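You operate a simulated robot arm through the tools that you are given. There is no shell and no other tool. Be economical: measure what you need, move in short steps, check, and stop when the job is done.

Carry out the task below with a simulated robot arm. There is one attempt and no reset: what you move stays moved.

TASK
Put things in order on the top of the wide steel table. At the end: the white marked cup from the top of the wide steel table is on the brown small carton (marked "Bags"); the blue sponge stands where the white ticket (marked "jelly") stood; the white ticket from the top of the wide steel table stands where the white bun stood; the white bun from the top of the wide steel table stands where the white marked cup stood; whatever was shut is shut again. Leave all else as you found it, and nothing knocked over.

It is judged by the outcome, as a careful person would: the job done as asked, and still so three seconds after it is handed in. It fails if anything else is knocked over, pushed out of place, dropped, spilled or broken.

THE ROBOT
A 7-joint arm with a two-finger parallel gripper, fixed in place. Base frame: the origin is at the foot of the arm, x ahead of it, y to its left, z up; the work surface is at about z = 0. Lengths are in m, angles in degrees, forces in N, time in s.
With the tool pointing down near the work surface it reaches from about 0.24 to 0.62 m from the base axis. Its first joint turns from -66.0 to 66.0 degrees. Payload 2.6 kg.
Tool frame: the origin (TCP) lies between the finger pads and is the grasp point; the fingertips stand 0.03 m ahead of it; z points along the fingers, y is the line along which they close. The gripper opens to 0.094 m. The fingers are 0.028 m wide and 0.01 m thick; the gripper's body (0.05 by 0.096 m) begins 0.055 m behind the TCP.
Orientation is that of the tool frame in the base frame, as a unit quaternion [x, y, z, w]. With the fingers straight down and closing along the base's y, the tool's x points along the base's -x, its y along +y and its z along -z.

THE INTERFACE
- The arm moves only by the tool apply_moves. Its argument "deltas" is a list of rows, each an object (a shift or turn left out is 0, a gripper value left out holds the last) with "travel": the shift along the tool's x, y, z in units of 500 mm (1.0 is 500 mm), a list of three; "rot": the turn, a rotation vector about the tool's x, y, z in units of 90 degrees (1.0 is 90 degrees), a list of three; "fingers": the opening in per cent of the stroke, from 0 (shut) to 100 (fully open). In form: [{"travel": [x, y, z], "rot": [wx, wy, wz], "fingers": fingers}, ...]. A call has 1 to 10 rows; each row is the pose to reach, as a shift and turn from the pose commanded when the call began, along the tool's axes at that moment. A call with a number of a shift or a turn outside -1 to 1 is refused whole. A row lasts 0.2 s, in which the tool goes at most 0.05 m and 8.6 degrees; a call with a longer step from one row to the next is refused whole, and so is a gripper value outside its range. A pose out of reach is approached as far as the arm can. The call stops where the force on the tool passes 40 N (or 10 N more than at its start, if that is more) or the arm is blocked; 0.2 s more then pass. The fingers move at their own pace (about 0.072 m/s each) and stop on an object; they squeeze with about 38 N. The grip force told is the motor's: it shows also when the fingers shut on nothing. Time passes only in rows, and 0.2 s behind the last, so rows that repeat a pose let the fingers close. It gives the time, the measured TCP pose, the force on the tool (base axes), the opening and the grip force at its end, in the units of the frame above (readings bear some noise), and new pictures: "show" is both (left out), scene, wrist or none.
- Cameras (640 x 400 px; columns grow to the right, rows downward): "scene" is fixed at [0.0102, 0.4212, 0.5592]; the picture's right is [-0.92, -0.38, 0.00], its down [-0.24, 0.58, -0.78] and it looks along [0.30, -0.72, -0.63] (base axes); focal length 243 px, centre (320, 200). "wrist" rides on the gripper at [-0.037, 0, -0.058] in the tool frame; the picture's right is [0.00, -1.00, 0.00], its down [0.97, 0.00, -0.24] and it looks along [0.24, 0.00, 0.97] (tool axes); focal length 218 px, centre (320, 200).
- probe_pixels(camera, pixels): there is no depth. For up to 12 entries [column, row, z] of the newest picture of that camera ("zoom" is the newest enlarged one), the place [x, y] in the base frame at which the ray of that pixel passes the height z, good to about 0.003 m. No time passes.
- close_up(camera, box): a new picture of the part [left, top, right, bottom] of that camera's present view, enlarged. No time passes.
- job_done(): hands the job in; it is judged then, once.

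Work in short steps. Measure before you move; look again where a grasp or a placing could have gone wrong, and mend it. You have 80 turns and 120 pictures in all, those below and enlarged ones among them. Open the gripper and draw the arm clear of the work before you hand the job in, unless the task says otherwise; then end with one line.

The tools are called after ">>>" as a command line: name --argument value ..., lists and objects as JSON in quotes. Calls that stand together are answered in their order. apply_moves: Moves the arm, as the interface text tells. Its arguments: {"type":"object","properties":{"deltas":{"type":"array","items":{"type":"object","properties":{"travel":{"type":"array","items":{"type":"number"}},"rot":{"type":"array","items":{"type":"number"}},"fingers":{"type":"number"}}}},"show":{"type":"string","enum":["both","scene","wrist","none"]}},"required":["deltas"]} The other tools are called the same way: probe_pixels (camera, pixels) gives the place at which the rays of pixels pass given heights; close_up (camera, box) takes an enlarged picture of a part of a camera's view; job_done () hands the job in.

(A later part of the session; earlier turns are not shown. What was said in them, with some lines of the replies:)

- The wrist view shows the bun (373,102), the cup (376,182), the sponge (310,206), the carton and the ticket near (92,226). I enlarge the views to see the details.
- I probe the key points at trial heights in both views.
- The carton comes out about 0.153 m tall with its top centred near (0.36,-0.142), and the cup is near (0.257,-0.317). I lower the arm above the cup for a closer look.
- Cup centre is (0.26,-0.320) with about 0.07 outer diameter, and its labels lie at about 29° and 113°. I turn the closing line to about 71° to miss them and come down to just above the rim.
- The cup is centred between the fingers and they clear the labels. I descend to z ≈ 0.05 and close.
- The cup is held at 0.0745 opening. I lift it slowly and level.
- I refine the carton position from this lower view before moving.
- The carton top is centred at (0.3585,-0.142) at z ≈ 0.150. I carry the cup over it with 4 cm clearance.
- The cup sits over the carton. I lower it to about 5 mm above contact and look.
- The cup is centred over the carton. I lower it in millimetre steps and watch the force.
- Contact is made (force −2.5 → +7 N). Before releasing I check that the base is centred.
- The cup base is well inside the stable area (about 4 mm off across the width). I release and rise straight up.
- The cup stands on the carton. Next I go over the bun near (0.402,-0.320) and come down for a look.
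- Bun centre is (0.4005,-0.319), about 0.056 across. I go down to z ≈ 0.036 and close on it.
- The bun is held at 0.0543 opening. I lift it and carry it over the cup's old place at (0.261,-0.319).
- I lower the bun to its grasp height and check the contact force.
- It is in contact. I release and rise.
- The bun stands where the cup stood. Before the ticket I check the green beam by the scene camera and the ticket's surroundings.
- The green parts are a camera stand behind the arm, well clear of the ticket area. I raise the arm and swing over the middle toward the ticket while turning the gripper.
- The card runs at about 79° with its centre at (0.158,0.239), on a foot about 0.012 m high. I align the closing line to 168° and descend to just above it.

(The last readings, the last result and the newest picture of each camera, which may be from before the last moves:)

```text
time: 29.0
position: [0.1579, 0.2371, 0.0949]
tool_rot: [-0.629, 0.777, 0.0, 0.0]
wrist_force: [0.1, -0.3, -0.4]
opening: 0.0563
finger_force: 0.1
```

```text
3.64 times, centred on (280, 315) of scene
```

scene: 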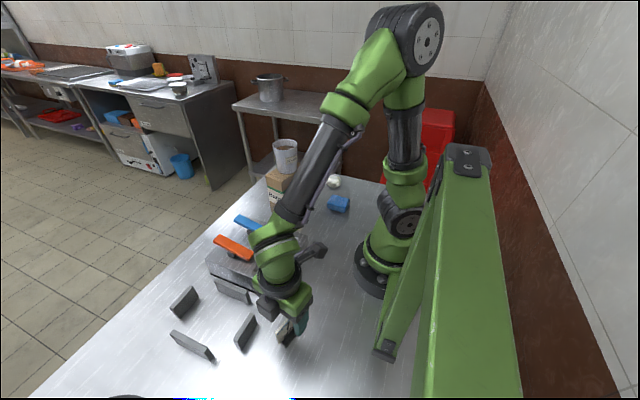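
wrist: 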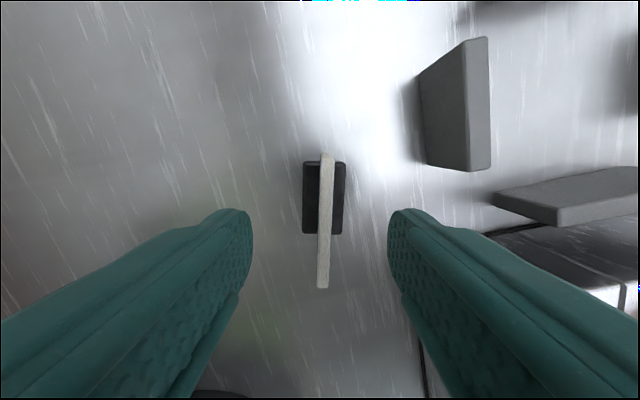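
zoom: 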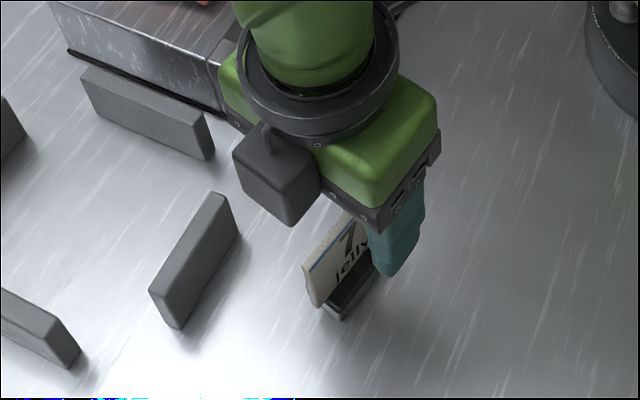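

>>> probe_pixels --camera "zoom" --pixels '[[328, 194, 0.012], [328, 194, 0.0], [338, 88, 0.055], [329, 390, 0.055], [334, 240, 0.055], [277, 103, 0.012], [383, 103, 0.012], [377, 285, 0.012], [275, 285, 0.012]]'

```text
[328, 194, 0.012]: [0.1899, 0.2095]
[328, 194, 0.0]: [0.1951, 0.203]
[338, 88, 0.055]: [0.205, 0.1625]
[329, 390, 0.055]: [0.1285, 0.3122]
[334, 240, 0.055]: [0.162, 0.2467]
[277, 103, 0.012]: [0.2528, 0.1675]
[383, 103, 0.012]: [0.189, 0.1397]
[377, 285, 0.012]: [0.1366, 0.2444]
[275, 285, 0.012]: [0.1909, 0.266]
```

>>> probe_pixels --camera "wrist" --pixels '[[323.2, 197.6, 0.012], [323.2, 197.6, 0.0], [302.8, 161.2, 0.012], [345.2, 161.2, 0.012], [342.8, 234, 0.012], [302, 234, 0.012], [327.2, 155.2, 0.055], [323, 288, 0.055], [325, 220, 0.055]]'

```text
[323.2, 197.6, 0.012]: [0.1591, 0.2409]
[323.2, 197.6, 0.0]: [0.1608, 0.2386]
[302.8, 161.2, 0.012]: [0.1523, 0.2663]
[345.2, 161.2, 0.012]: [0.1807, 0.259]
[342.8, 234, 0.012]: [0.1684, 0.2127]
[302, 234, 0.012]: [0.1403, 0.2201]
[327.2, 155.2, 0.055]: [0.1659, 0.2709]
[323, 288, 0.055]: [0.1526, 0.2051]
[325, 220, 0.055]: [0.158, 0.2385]
```

The ticket's foot is centred at (0.160,0.240) and the card lies between the fingers. I descend to z ≈ 0.05 and close.

>>> apply_moves --deltas '[{"travel": [0, -0.002, 0.04]}, {"travel": [0, -0.002, 0.075]}, {"travel": [0, -0.002, 0.09]}, {"travel": [0, -0.002, 0.09]}, {"travel": [0, -0.002, 0.09], "fingers": 30}, {"travel": [0, -0.002, 0.09], "fingers": 0}, {"travel": [0, -0.002, 0.09], "fingers": 0}, {"travel": [0, -0.002, 0.09], "fingers": 0}]' --show "both"

>>> close_up --camera "scene" --box '[220, 260, 340, 370]'

```text
time: 30.8
position: [0.1579, 0.2377, 0.0499]
tool_rot: [-0.629, 0.778, 0.0, 0.0]
wrist_force: [-0.3, 0.0, -0.3]
opening: 0.0097
finger_force: 38.2
```

scene: 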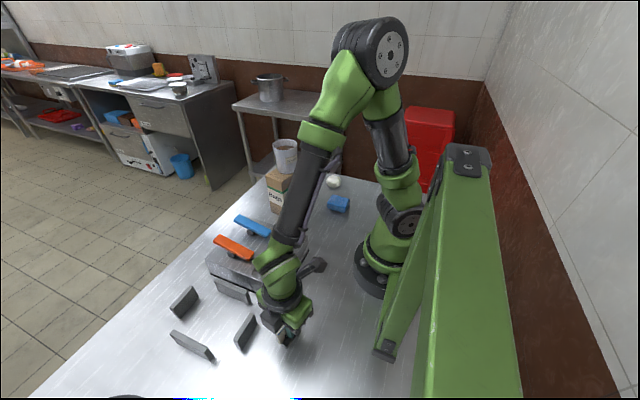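
wrist: 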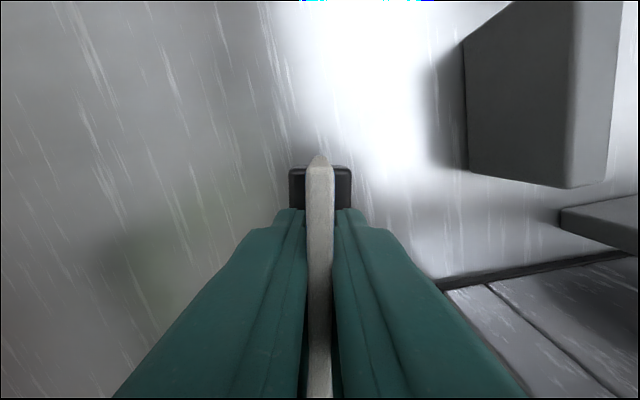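

```text
3.64 times, centred on (280, 315) of scene
```

zoom: 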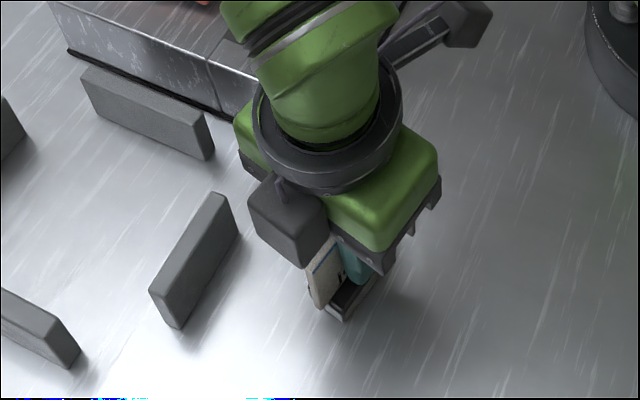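

The card is gripped (9.7 mm). I lift it straight up and check.

>>> apply_moves --deltas '[{"travel": [0, 0, -0.03]}, {"travel": [0, 0, -0.1]}, {"travel": [0, 0, -0.18]}, {"travel": [0, 0, -0.27]}, {"travel": [0, 0, -0.36]}, {"travel": [0, 0, -0.45]}, {"travel": [0, 0, -0.54]}, {"travel": [0, 0, -0.58]}, {"travel": [0, 0, -0.58]}]' --show "both"

```text
time: 32.8
position: [0.159, 0.2378, 0.3412]
tool_rot: [-0.629, 0.778, 0.0, 0.0]
wrist_force: [0.4, -0.5, -0.7]
opening: 0.0096
finger_force: 38.0
```

scene: 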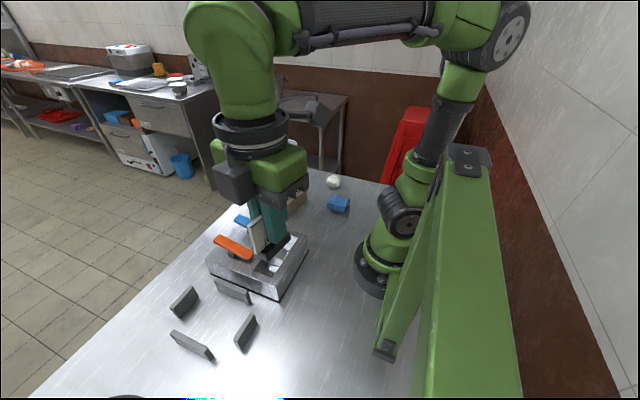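
wrist: 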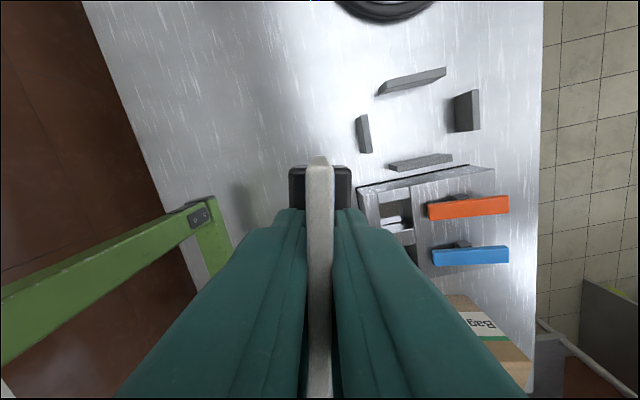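

The ticket hangs straight, and I will carry it to the bun's old place (0.4005,-0.319). First leg is over the middle.

>>> apply_moves --deltas '[{"travel": [0.04, -0.044, 0], "rot": [0, 0, 0.06]}, {"travel": [0.1, -0.11, 0], "rot": [0, 0, 0.14]}, {"travel": [0.165, -0.182, 0], "rot": [0, 0, 0.23]}, {"travel": [0.23, -0.254, 0], "rot": [0, 0, 0.32]}, {"travel": [0.295, -0.326, 0], "rot": [0, 0, 0.41]}, {"travel": [0.355, -0.39, 0], "rot": [0, 0, 0.5]}, {"travel": [0.394, -0.434, 0], "rot": [0, 0, 0.58]}, {"travel": [0.394, -0.434, 0], "rot": [0, 0, 0.63]}, {"travel": [0.394, -0.434, 0], "rot": [0, 0, 0.63]}]' --show "none"

```text
time: 34.8
position: [0.3297, -0.0017, 0.3409]
tool_rot: [-0.184, 0.983, 0.0, 0.0]
wrist_force: [-0.2, 0.0, -0.7]
opening: 0.0096
finger_force: 37.8
```

>>> apply_moves --deltas '[{"travel": [0.008, -0.05, -0.03], "rot": [0, 0, 0.05]}, {"travel": [0.021, -0.135, -0.04], "rot": [0, 0, 0.11]}, {"travel": [0.036, -0.225, -0.04], "rot": [0, 0, 0.18]}, {"travel": [0.05, -0.315, -0.04], "rot": [0, 0, 0.25]}, {"travel": [0.065, -0.405, -0.04], "rot": [0, 0, 0.32]}, {"travel": [0.079, -0.495, -0.04], "rot": [0, 0, 0.39]}, {"travel": [0.092, -0.58, -0.04], "rot": [0, 0, 0.447]}, {"travel": [0.101, -0.636, -0.04], "rot": [0, 0, 0.447]}, {"travel": [0.101, -0.636, 0.04], "rot": [0, 0, 0.447]}, {"travel": [0.101, -0.636, 0.04], "rot": [0, 0, 0.447]}]' --show "both"

```text
time: 37.0
position: [0.3958, -0.3146, 0.3211]
tool_rot: [0.165, 0.986, 0.0, 0.0]
wrist_force: [-0.2, 0.1, -0.4]
opening: 0.0096
finger_force: 37.8
```

scene: 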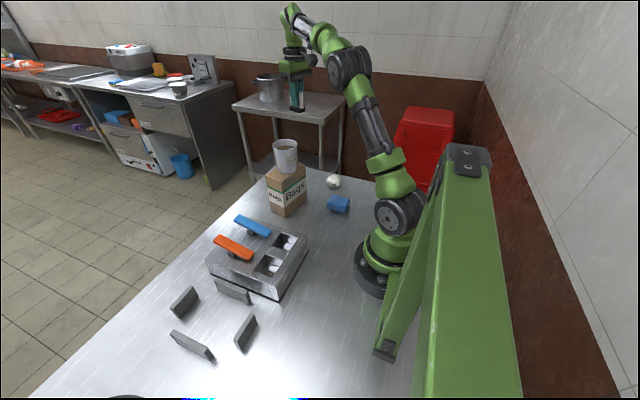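
wrist: 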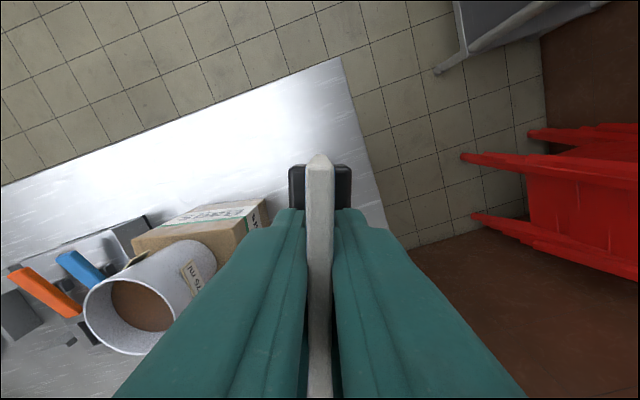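

It is over the bun's spot. I descend to 2 cm above the table.

>>> apply_moves --deltas '[{"travel": [-0.004, -0.003, 0.08]}, {"travel": [-0.004, -0.003, 0.17]}, {"travel": [-0.004, -0.003, 0.26]}, {"travel": [-0.004, -0.003, 0.35]}, {"travel": [-0.004, -0.003, 0.43]}, {"travel": [-0.004, -0.003, 0.48]}, {"travel": [-0.004, -0.003, 0.502]}, {"travel": [-0.004, -0.003, 0.502]}]' --show "both"

```text
time: 38.8
position: [0.3993, -0.3189, 0.0699]
tool_rot: [0.165, 0.986, 0.0, 0.0]
wrist_force: [0.2, 0.2, -0.2]
opening: 0.0096
finger_force: 38.1
```

scene: 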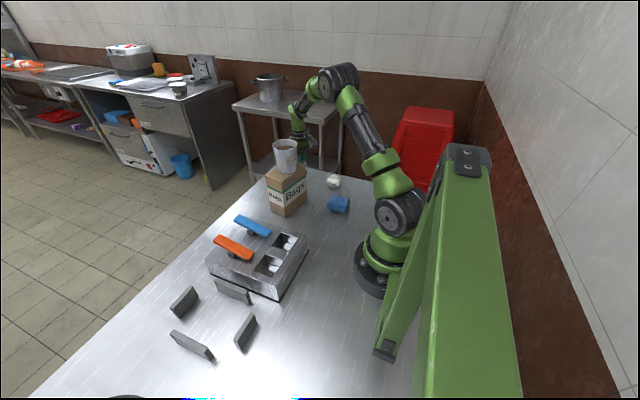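
wrist: 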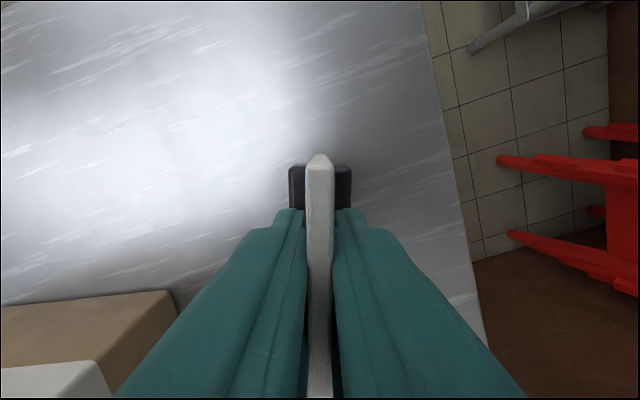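

Position is good (0.399,-0.318). I lower it to touch.

>>> apply_moves --deltas '[{"travel": [0, 0, 0.02]}, {"travel": [0, 0, 0.033]}, {"travel": [0, 0, 0.038]}, {"travel": [0, 0, 0.0395]}, {"travel": [0, 0, 0.0395]}]' --show "none"

```text
time: 40.0
position: [0.3994, -0.3177, 0.0493]
tool_rot: [0.166, 0.986, 0.0, 0.0]
wrist_force: [-1.0, 0.4, 0.0]
opening: 0.0094
finger_force: 38.1
```

>>> apply_moves --deltas '[{"travel": [0, 0, 0.001]}, {"travel": [0, 0, 0.002]}, {"travel": [0, 0, 0.002]}]' --show "none"

```text
time: 40.8
position: [0.3991, -0.3185, 0.0507]
tool_rot: [0.164, 0.986, 0.0, 0.001]
wrist_force: [-1.9, 1.9, 8.6]
opening: 0.0095
finger_force: 38.0
```

In contact with 8.6 N. I release and rise.

>>> apply_moves --deltas '[{"travel": [0, 0, 0], "fingers": 25}, {"travel": [0, 0, 0], "fingers": 45}, {"travel": [0, 0, 0], "fingers": 60}, {"travel": [0, 0, -0.04]}, {"travel": [0, 0, -0.12]}, {"travel": [0, 0, -0.21]}, {"travel": [0, 0, -0.3]}, {"travel": [0, 0, -0.39]}, {"travel": [0, 0, -0.47]}, {"travel": [0, 0, -0.5]}]' --show "both"

>>> close_up --camera "wrist" --box '[220, 100, 420, 260]'

>>> close_up --camera "scene" --box '[250, 130, 370, 220]'

```text
time: 43.0
position: [0.399, -0.3165, 0.2986]
tool_rot: [0.165, 0.986, 0.0, 0.0]
wrist_force: [0.6, -0.1, -0.1]
opening: 0.0563
finger_force: 0.1
```

scene: 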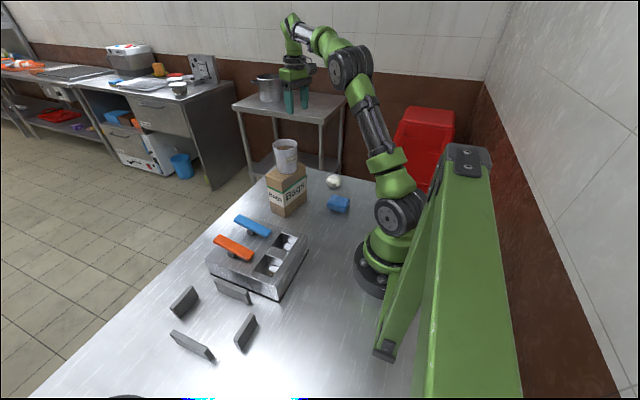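
wrist: 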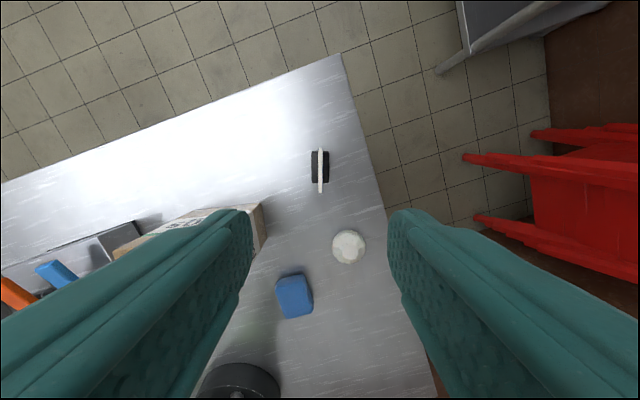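

```text
2.50 times, centred on (320, 180) of wrist
```

zoom: 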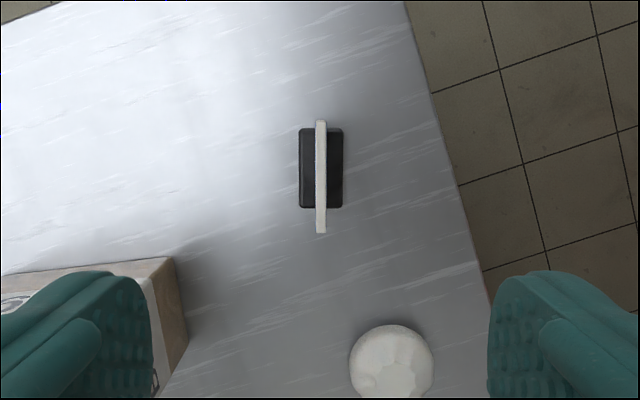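

```text
4.44 times, centred on (310, 175) of scene
```

zoom: 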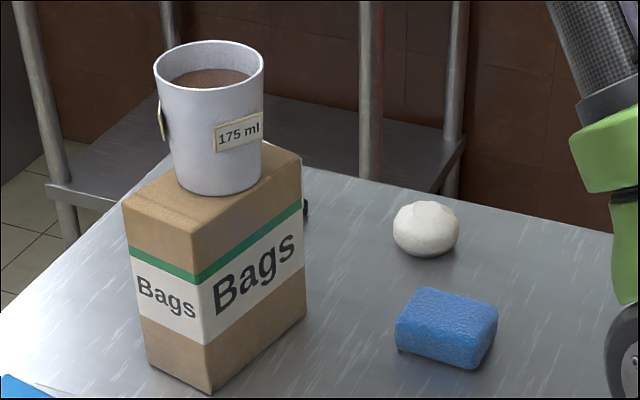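

The ticket stands upright at the bun's place. I now probe the ticket result and the sponge.

>>> probe_pixels --camera "wrist" --pixels '[[320.4, 167.2, 0.012], [349, 247, 0.02], [294, 296, 0.03], [281, 276, 0.03], [303, 271, 0.03], [313, 314, 0.03], [285, 319, 0.03]]'

>>> close_up --camera "wrist" --box '[240, 240, 360, 340]'

```text
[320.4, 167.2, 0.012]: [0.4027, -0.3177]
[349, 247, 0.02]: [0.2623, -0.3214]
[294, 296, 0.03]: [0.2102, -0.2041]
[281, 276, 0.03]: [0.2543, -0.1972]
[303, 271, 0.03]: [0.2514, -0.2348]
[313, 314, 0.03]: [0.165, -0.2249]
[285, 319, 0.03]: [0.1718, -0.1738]
```

```text
4.00 times, centred on (300, 290) of wrist
```

zoom: 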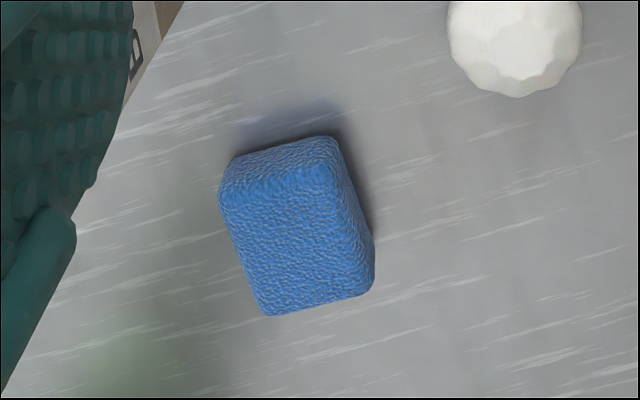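

>>> apply_moves --deltas '[{"travel": [0.07, 0.014, 0], "rot": [0, 0, -0.06]}, {"travel": [0.16, 0.032, 0], "rot": [0, 0, -0.12]}, {"travel": [0.25, 0.05, 0.02], "rot": [0, 0, -0.18]}, {"travel": [0.33, 0.067, 0.06], "rot": [0, 0, -0.211]}, {"travel": [0.4, 0.081, 0.11], "rot": [0, 0, -0.211]}, {"travel": [0.452, 0.091, 0.17], "rot": [0, 0, -0.211]}, {"travel": [0.452, 0.091, 0.24], "rot": [0, 0, -0.211], "fingers": 95}, {"travel": [0.452, 0.091, 0.24], "rot": [0, 0, -0.211]}]' --show "both"

>>> close_up --camera "wrist" --box '[240, 120, 400, 240]'

```text
time: 44.8
position: [0.2008, -0.2007, 0.1798]
tool_rot: [0.0, 1.0, 0.0, 0.0]
wrist_force: [-0.2, 0.1, -0.9]
opening: 0.0893
finger_force: 0.1
```

scene: 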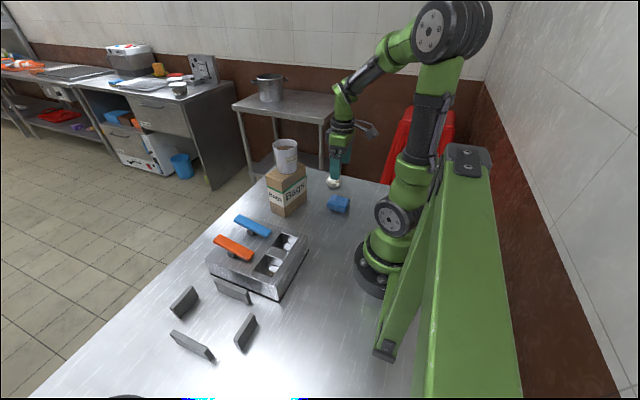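
wrist: 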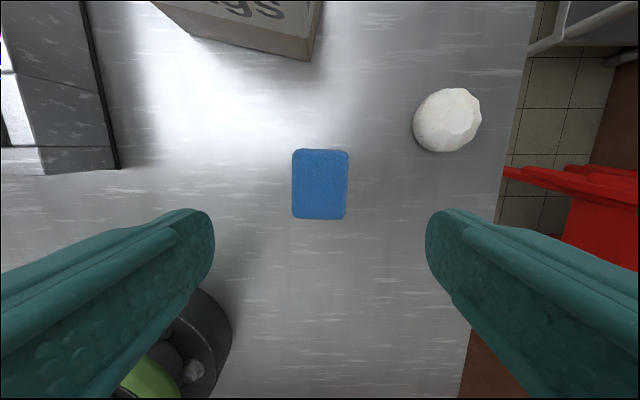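

```text
3.33 times, centred on (320, 180) of wrist
```

zoom: 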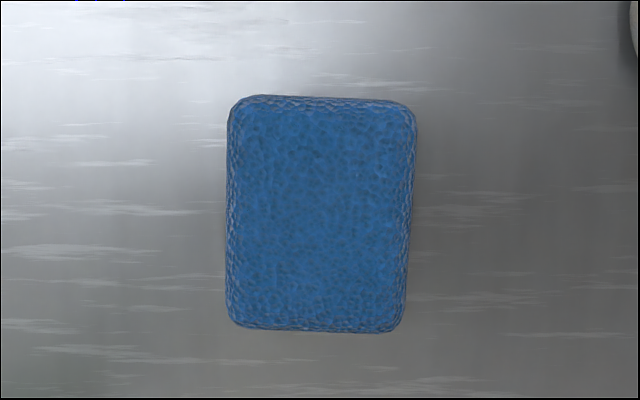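

>>> probe_pixels --camera "wrist" --pixels '[[320, 184, 0.035], [292, 184, 0.035], [348, 184, 0.035], [321, 149, 0.035], [320, 219, 0.035], [320, 184, 0.02]]'

>>> probe_pixels --camera "scene" --pixels '[[338.6, 201, 0.035], [338.6, 201, 0.025]]'

>>> close_up --camera "scene" --box '[310, 180, 370, 225]'

```text
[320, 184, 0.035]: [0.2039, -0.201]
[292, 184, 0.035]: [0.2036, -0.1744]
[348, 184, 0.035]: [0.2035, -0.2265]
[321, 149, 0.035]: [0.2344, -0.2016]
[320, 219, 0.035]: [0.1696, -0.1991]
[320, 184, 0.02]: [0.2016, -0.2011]
```

```text
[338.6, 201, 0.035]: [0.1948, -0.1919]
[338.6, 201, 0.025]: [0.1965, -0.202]
```

```text
8.89 times, centred on (340, 202) of scene
```

zoom: 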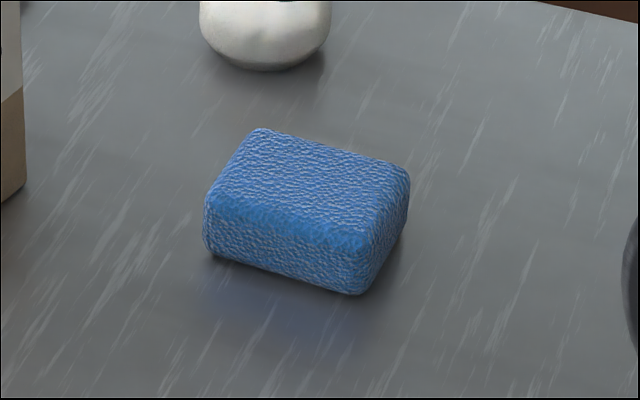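

Sponge centre is (0.2025,-0.201), 0.052 across, aligned with the gripper. I descend to z ≈ 0.035 and close.

>>> apply_moves --deltas '[{"travel": [-0.003, 0, 0.08]}, {"travel": [-0.003, 0, 0.16]}, {"travel": [-0.003, 0, 0.23]}, {"travel": [-0.003, 0, 0.27]}, {"travel": [-0.003, 0, 0.289]}, {"travel": [-0.003, 0, 0.289]}, {"travel": [-0.003, 0, 0.289], "fingers": 35}, {"travel": [-0.003, 0, 0.289], "fingers": 35}, {"travel": [-0.003, 0, 0.289], "fingers": 35}, {"travel": [-0.003, 0, 0.289], "fingers": 35}]' --show "wrist"

```text
time: 47.0
position: [0.2025, -0.2008, 0.0351]
tool_rot: [0.0, 1.0, 0.0, 0.001]
wrist_force: [0.0, 0.5, 0.1]
opening: 0.0584
finger_force: 37.3
```

wrist: 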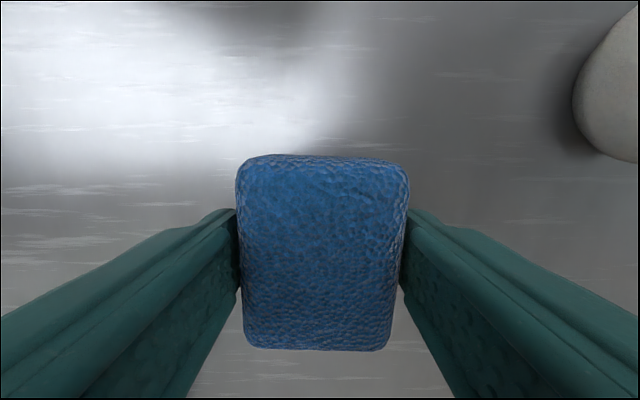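

The sponge is held (0.058). I lift it and start the swing back to the ticket's old place.

>>> apply_moves --deltas '[{"travel": [0, 0, -0.04]}, {"travel": [0, 0, -0.12]}, {"travel": [0, 0, -0.21]}, {"travel": [0, 0, -0.3]}, {"travel": [0, 0, -0.39]}, {"travel": [0, 0, -0.48]}, {"travel": [-0.01, 0.02, -0.55], "rot": [0, 0, -0.03]}, {"travel": [-0.045, 0.085, -0.55], "rot": [0, 0, -0.1]}, {"travel": [-0.085, 0.155, -0.55], "rot": [0, 0, -0.18]}, {"travel": [-0.13, 0.225, -0.55], "rot": [0, 0, -0.26]}]' --show "scene"

```text
time: 49.2
position: [0.2663, -0.0874, 0.31]
tool_rot: [-0.203, 0.979, -0.001, 0.0]
wrist_force: [0.7, 0.7, 0.1]
opening: 0.0556
finger_force: 38.0
```

scene: 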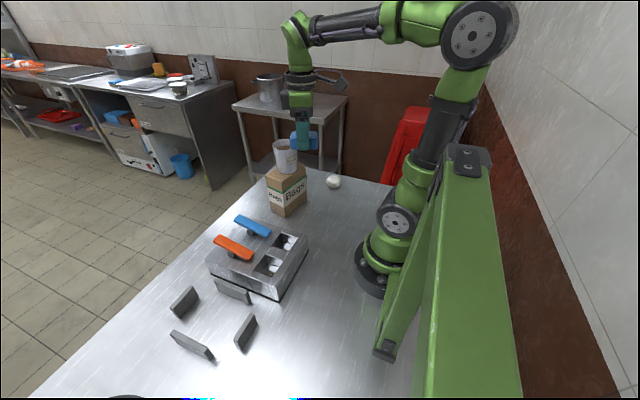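

>>> apply_moves --deltas '[{"travel": [-0.055, 0.078, 0], "rot": [0, 0, -0.06]}, {"travel": [-0.105, 0.15, 0], "rot": [0, 0, -0.13]}, {"travel": [-0.13, 0.225, 0], "rot": [0, 0, -0.2]}, {"travel": [-0.128, 0.32, 0], "rot": [0, 0, -0.27]}, {"travel": [-0.115, 0.41, 0], "rot": [0, 0, -0.34]}, {"travel": [-0.1, 0.5, 0], "rot": [0, 0, -0.41]}, {"travel": [-0.083, 0.59, 0], "rot": [0, 0, -0.48]}, {"travel": [-0.07, 0.66, 0], "rot": [0, 0, -0.55]}, {"travel": [-0.065, 0.685, 0], "rot": [0, 0, -0.596]}, {"travel": [-0.065, 0.685, 0], "rot": [0, 0, -0.596]}]' --show "wrist"

```text
time: 51.4
position: [0.1606, 0.2395, 0.3093]
tool_rot: [-0.623, 0.782, 0.0, 0.0]
wrist_force: [-0.4, 0.2, -0.2]
opening: 0.0555
finger_force: 37.5
```

wrist: 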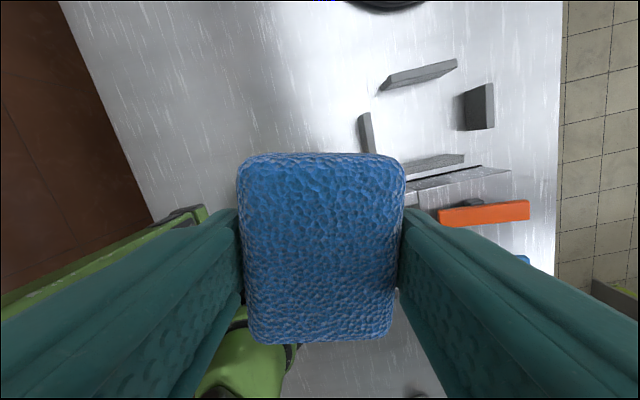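

It is over the ticket's old place (0.160,0.240). I descend.

>>> apply_moves --deltas '[{"travel": [0, 0, 0.08]}, {"travel": [0, 0, 0.17]}, {"travel": [0, 0, 0.26]}, {"travel": [0, 0, 0.35]}, {"travel": [0, 0, 0.43]}, {"travel": [0, 0, 0.49]}, {"travel": [0, 0, 0.52]}, {"travel": [0, 0, 0.52]}]' --show "both"

```text
time: 53.2
position: [0.1601, 0.2385, 0.0495]
tool_rot: [-0.622, 0.783, 0.0, 0.0]
wrist_force: [-0.4, 0.6, -0.3]
opening: 0.0542
finger_force: 38.2
```

scene: 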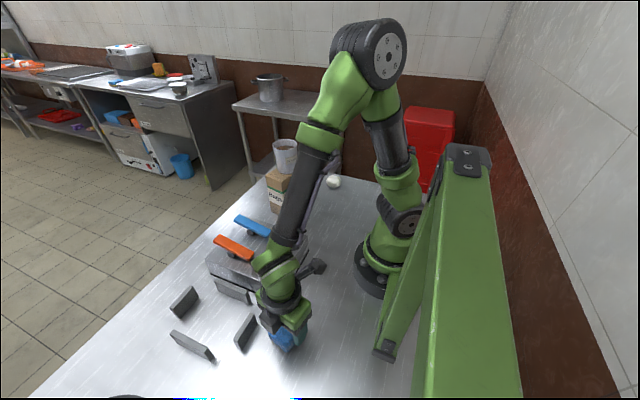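
wrist: 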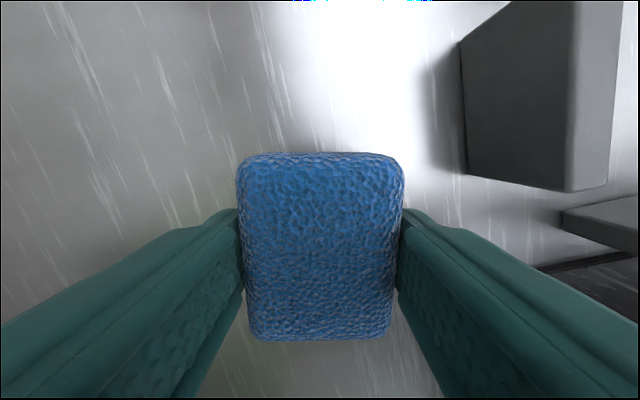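

Clear of the slabs. I lower it to touch.

>>> apply_moves --deltas '[{"travel": [0, 0, 0.015]}, {"travel": [0, 0, 0.024]}, {"travel": [0, 0, 0.028]}, {"travel": [0, 0, 0.028]}]' --show "none"

```text
time: 54.0
position: [0.1611, 0.2395, 0.0373]
tool_rot: [-0.623, 0.782, 0.0, 0.002]
wrist_force: [-2.0, -3.0, 11.2]
opening: 0.054
finger_force: 37.5
stopped in row 4: the force on the tool passed its limit (the readings are from after the stop); the commanded pose is now the measured one
```

It touches the table. I release with a limited opening and rise.

>>> apply_moves --deltas '[{"travel": [0, 0, 0], "fingers": 70}, {"travel": [0, 0, 0], "fingers": 80}, {"travel": [0, 0, 0], "fingers": 80}, {"travel": [0, 0, -0.04]}, {"travel": [0, 0, -0.11]}, {"travel": [0, 0, -0.2]}, {"travel": [0, 0, -0.29]}, {"travel": [0, 0, -0.38]}, {"travel": [0, 0, -0.47]}, {"travel": [0, 0, -0.5]}]' --show "both"

>>> close_up --camera "wrist" --box '[220, 100, 420, 260]'

```text
time: 56.2
position: [0.1596, 0.2405, 0.2864]
tool_rot: [-0.623, 0.782, -0.002, 0.0]
wrist_force: [-0.2, 0.5, -0.4]
opening: 0.0754
finger_force: 0.0
```

scene: 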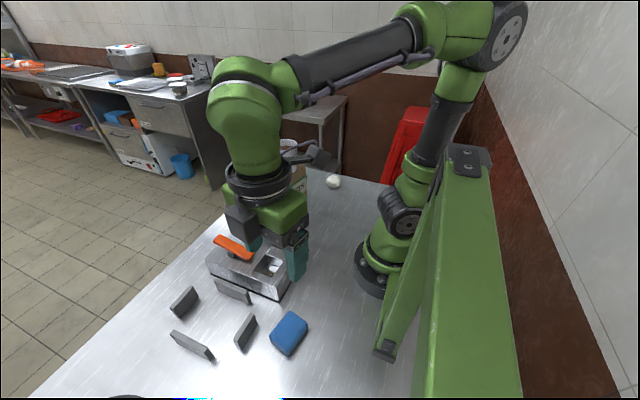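
wrist: 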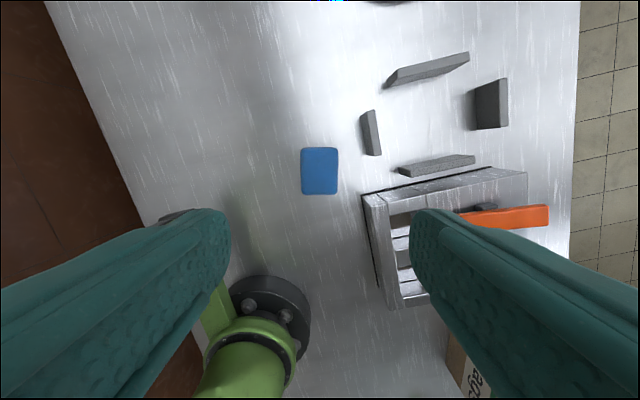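

```text
2.50 times, centred on (320, 180) of wrist
```

zoom: 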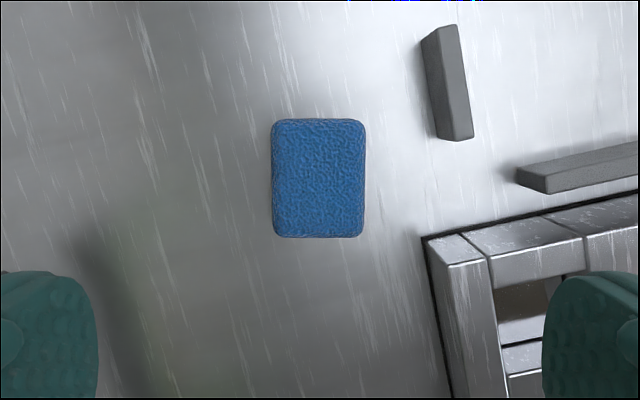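

The sponge lies flat. I probe it and draw the arm to the middle, high up, for a final look.

>>> probe_pixels --camera "wrist" --pixels '[[319.5, 171, 0.025]]'

>>> apply_moves --deltas '[{"travel": [0.03, -0.033, -0.07], "rot": [0, 0, 0.06]}, {"travel": [0.08, -0.088, -0.12], "rot": [0, 0, 0.14]}, {"travel": [0.14, -0.154, -0.14], "rot": [0, 0, 0.23]}, {"travel": [0.205, -0.225, -0.14], "rot": [0, 0, 0.32]}, {"travel": [0.27, -0.297, -0.14], "rot": [0, 0, 0.41]}, {"travel": [0.335, -0.369, -0.14], "rot": [0, 0, 0.5]}, {"travel": [0.38, -0.42, -0.14], "rot": [0, 0, 0.58]}, {"travel": [0.38, -0.42, -0.14], "rot": [0, 0, 0.63]}, {"travel": [0.38, -0.42, -0.14], "rot": [0, 0, 0.63]}]' --show "both"

>>> close_up --camera "scene" --box '[150, 130, 390, 380]'

```text
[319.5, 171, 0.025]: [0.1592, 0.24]
```

```text
time: 58.2
position: [0.3218, 0.0062, 0.3576]
tool_rot: [-0.176, 0.984, 0.0, 0.001]
wrist_force: [1.3, 0.8, -0.7]
opening: 0.075
finger_force: 0.1
```

scene: 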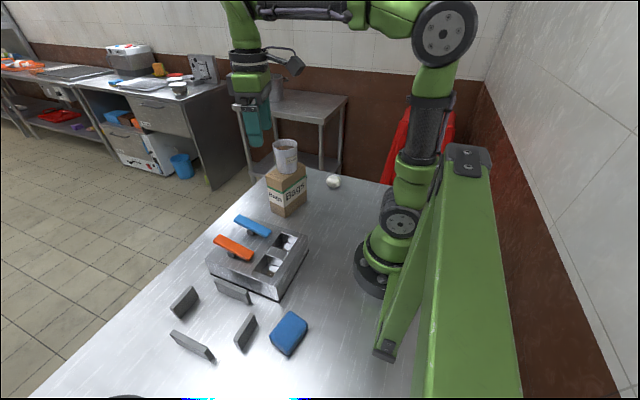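
wrist: 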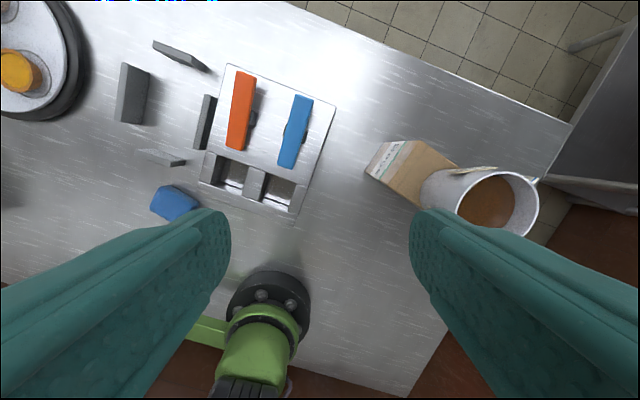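

```text
1.60 times, centred on (270, 255) of scene
```

zoom: 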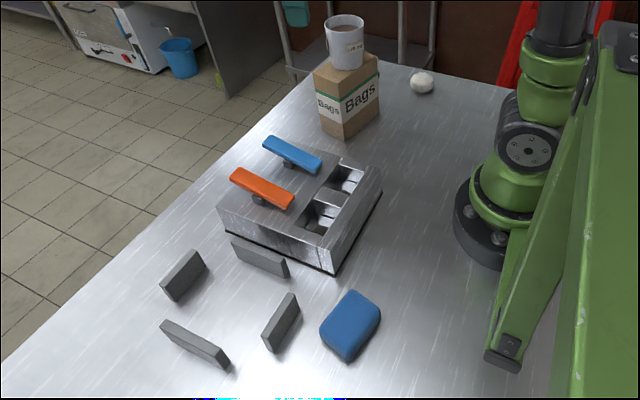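

Everything is in its asked place: the cup on the carton, the bun and ticket standing, and the sponge at (0.159,0.240). The gripper is open and clear, so I hand the job in.

>>> job_done

```text
The job is handed in.
```

The cup is on the "Bags" carton, the bun is where the cup stood, the ticket is where the bun stood, and the sponge is where the ticket stood; nothing had to be opened, and nothing else was moved or knocked over.
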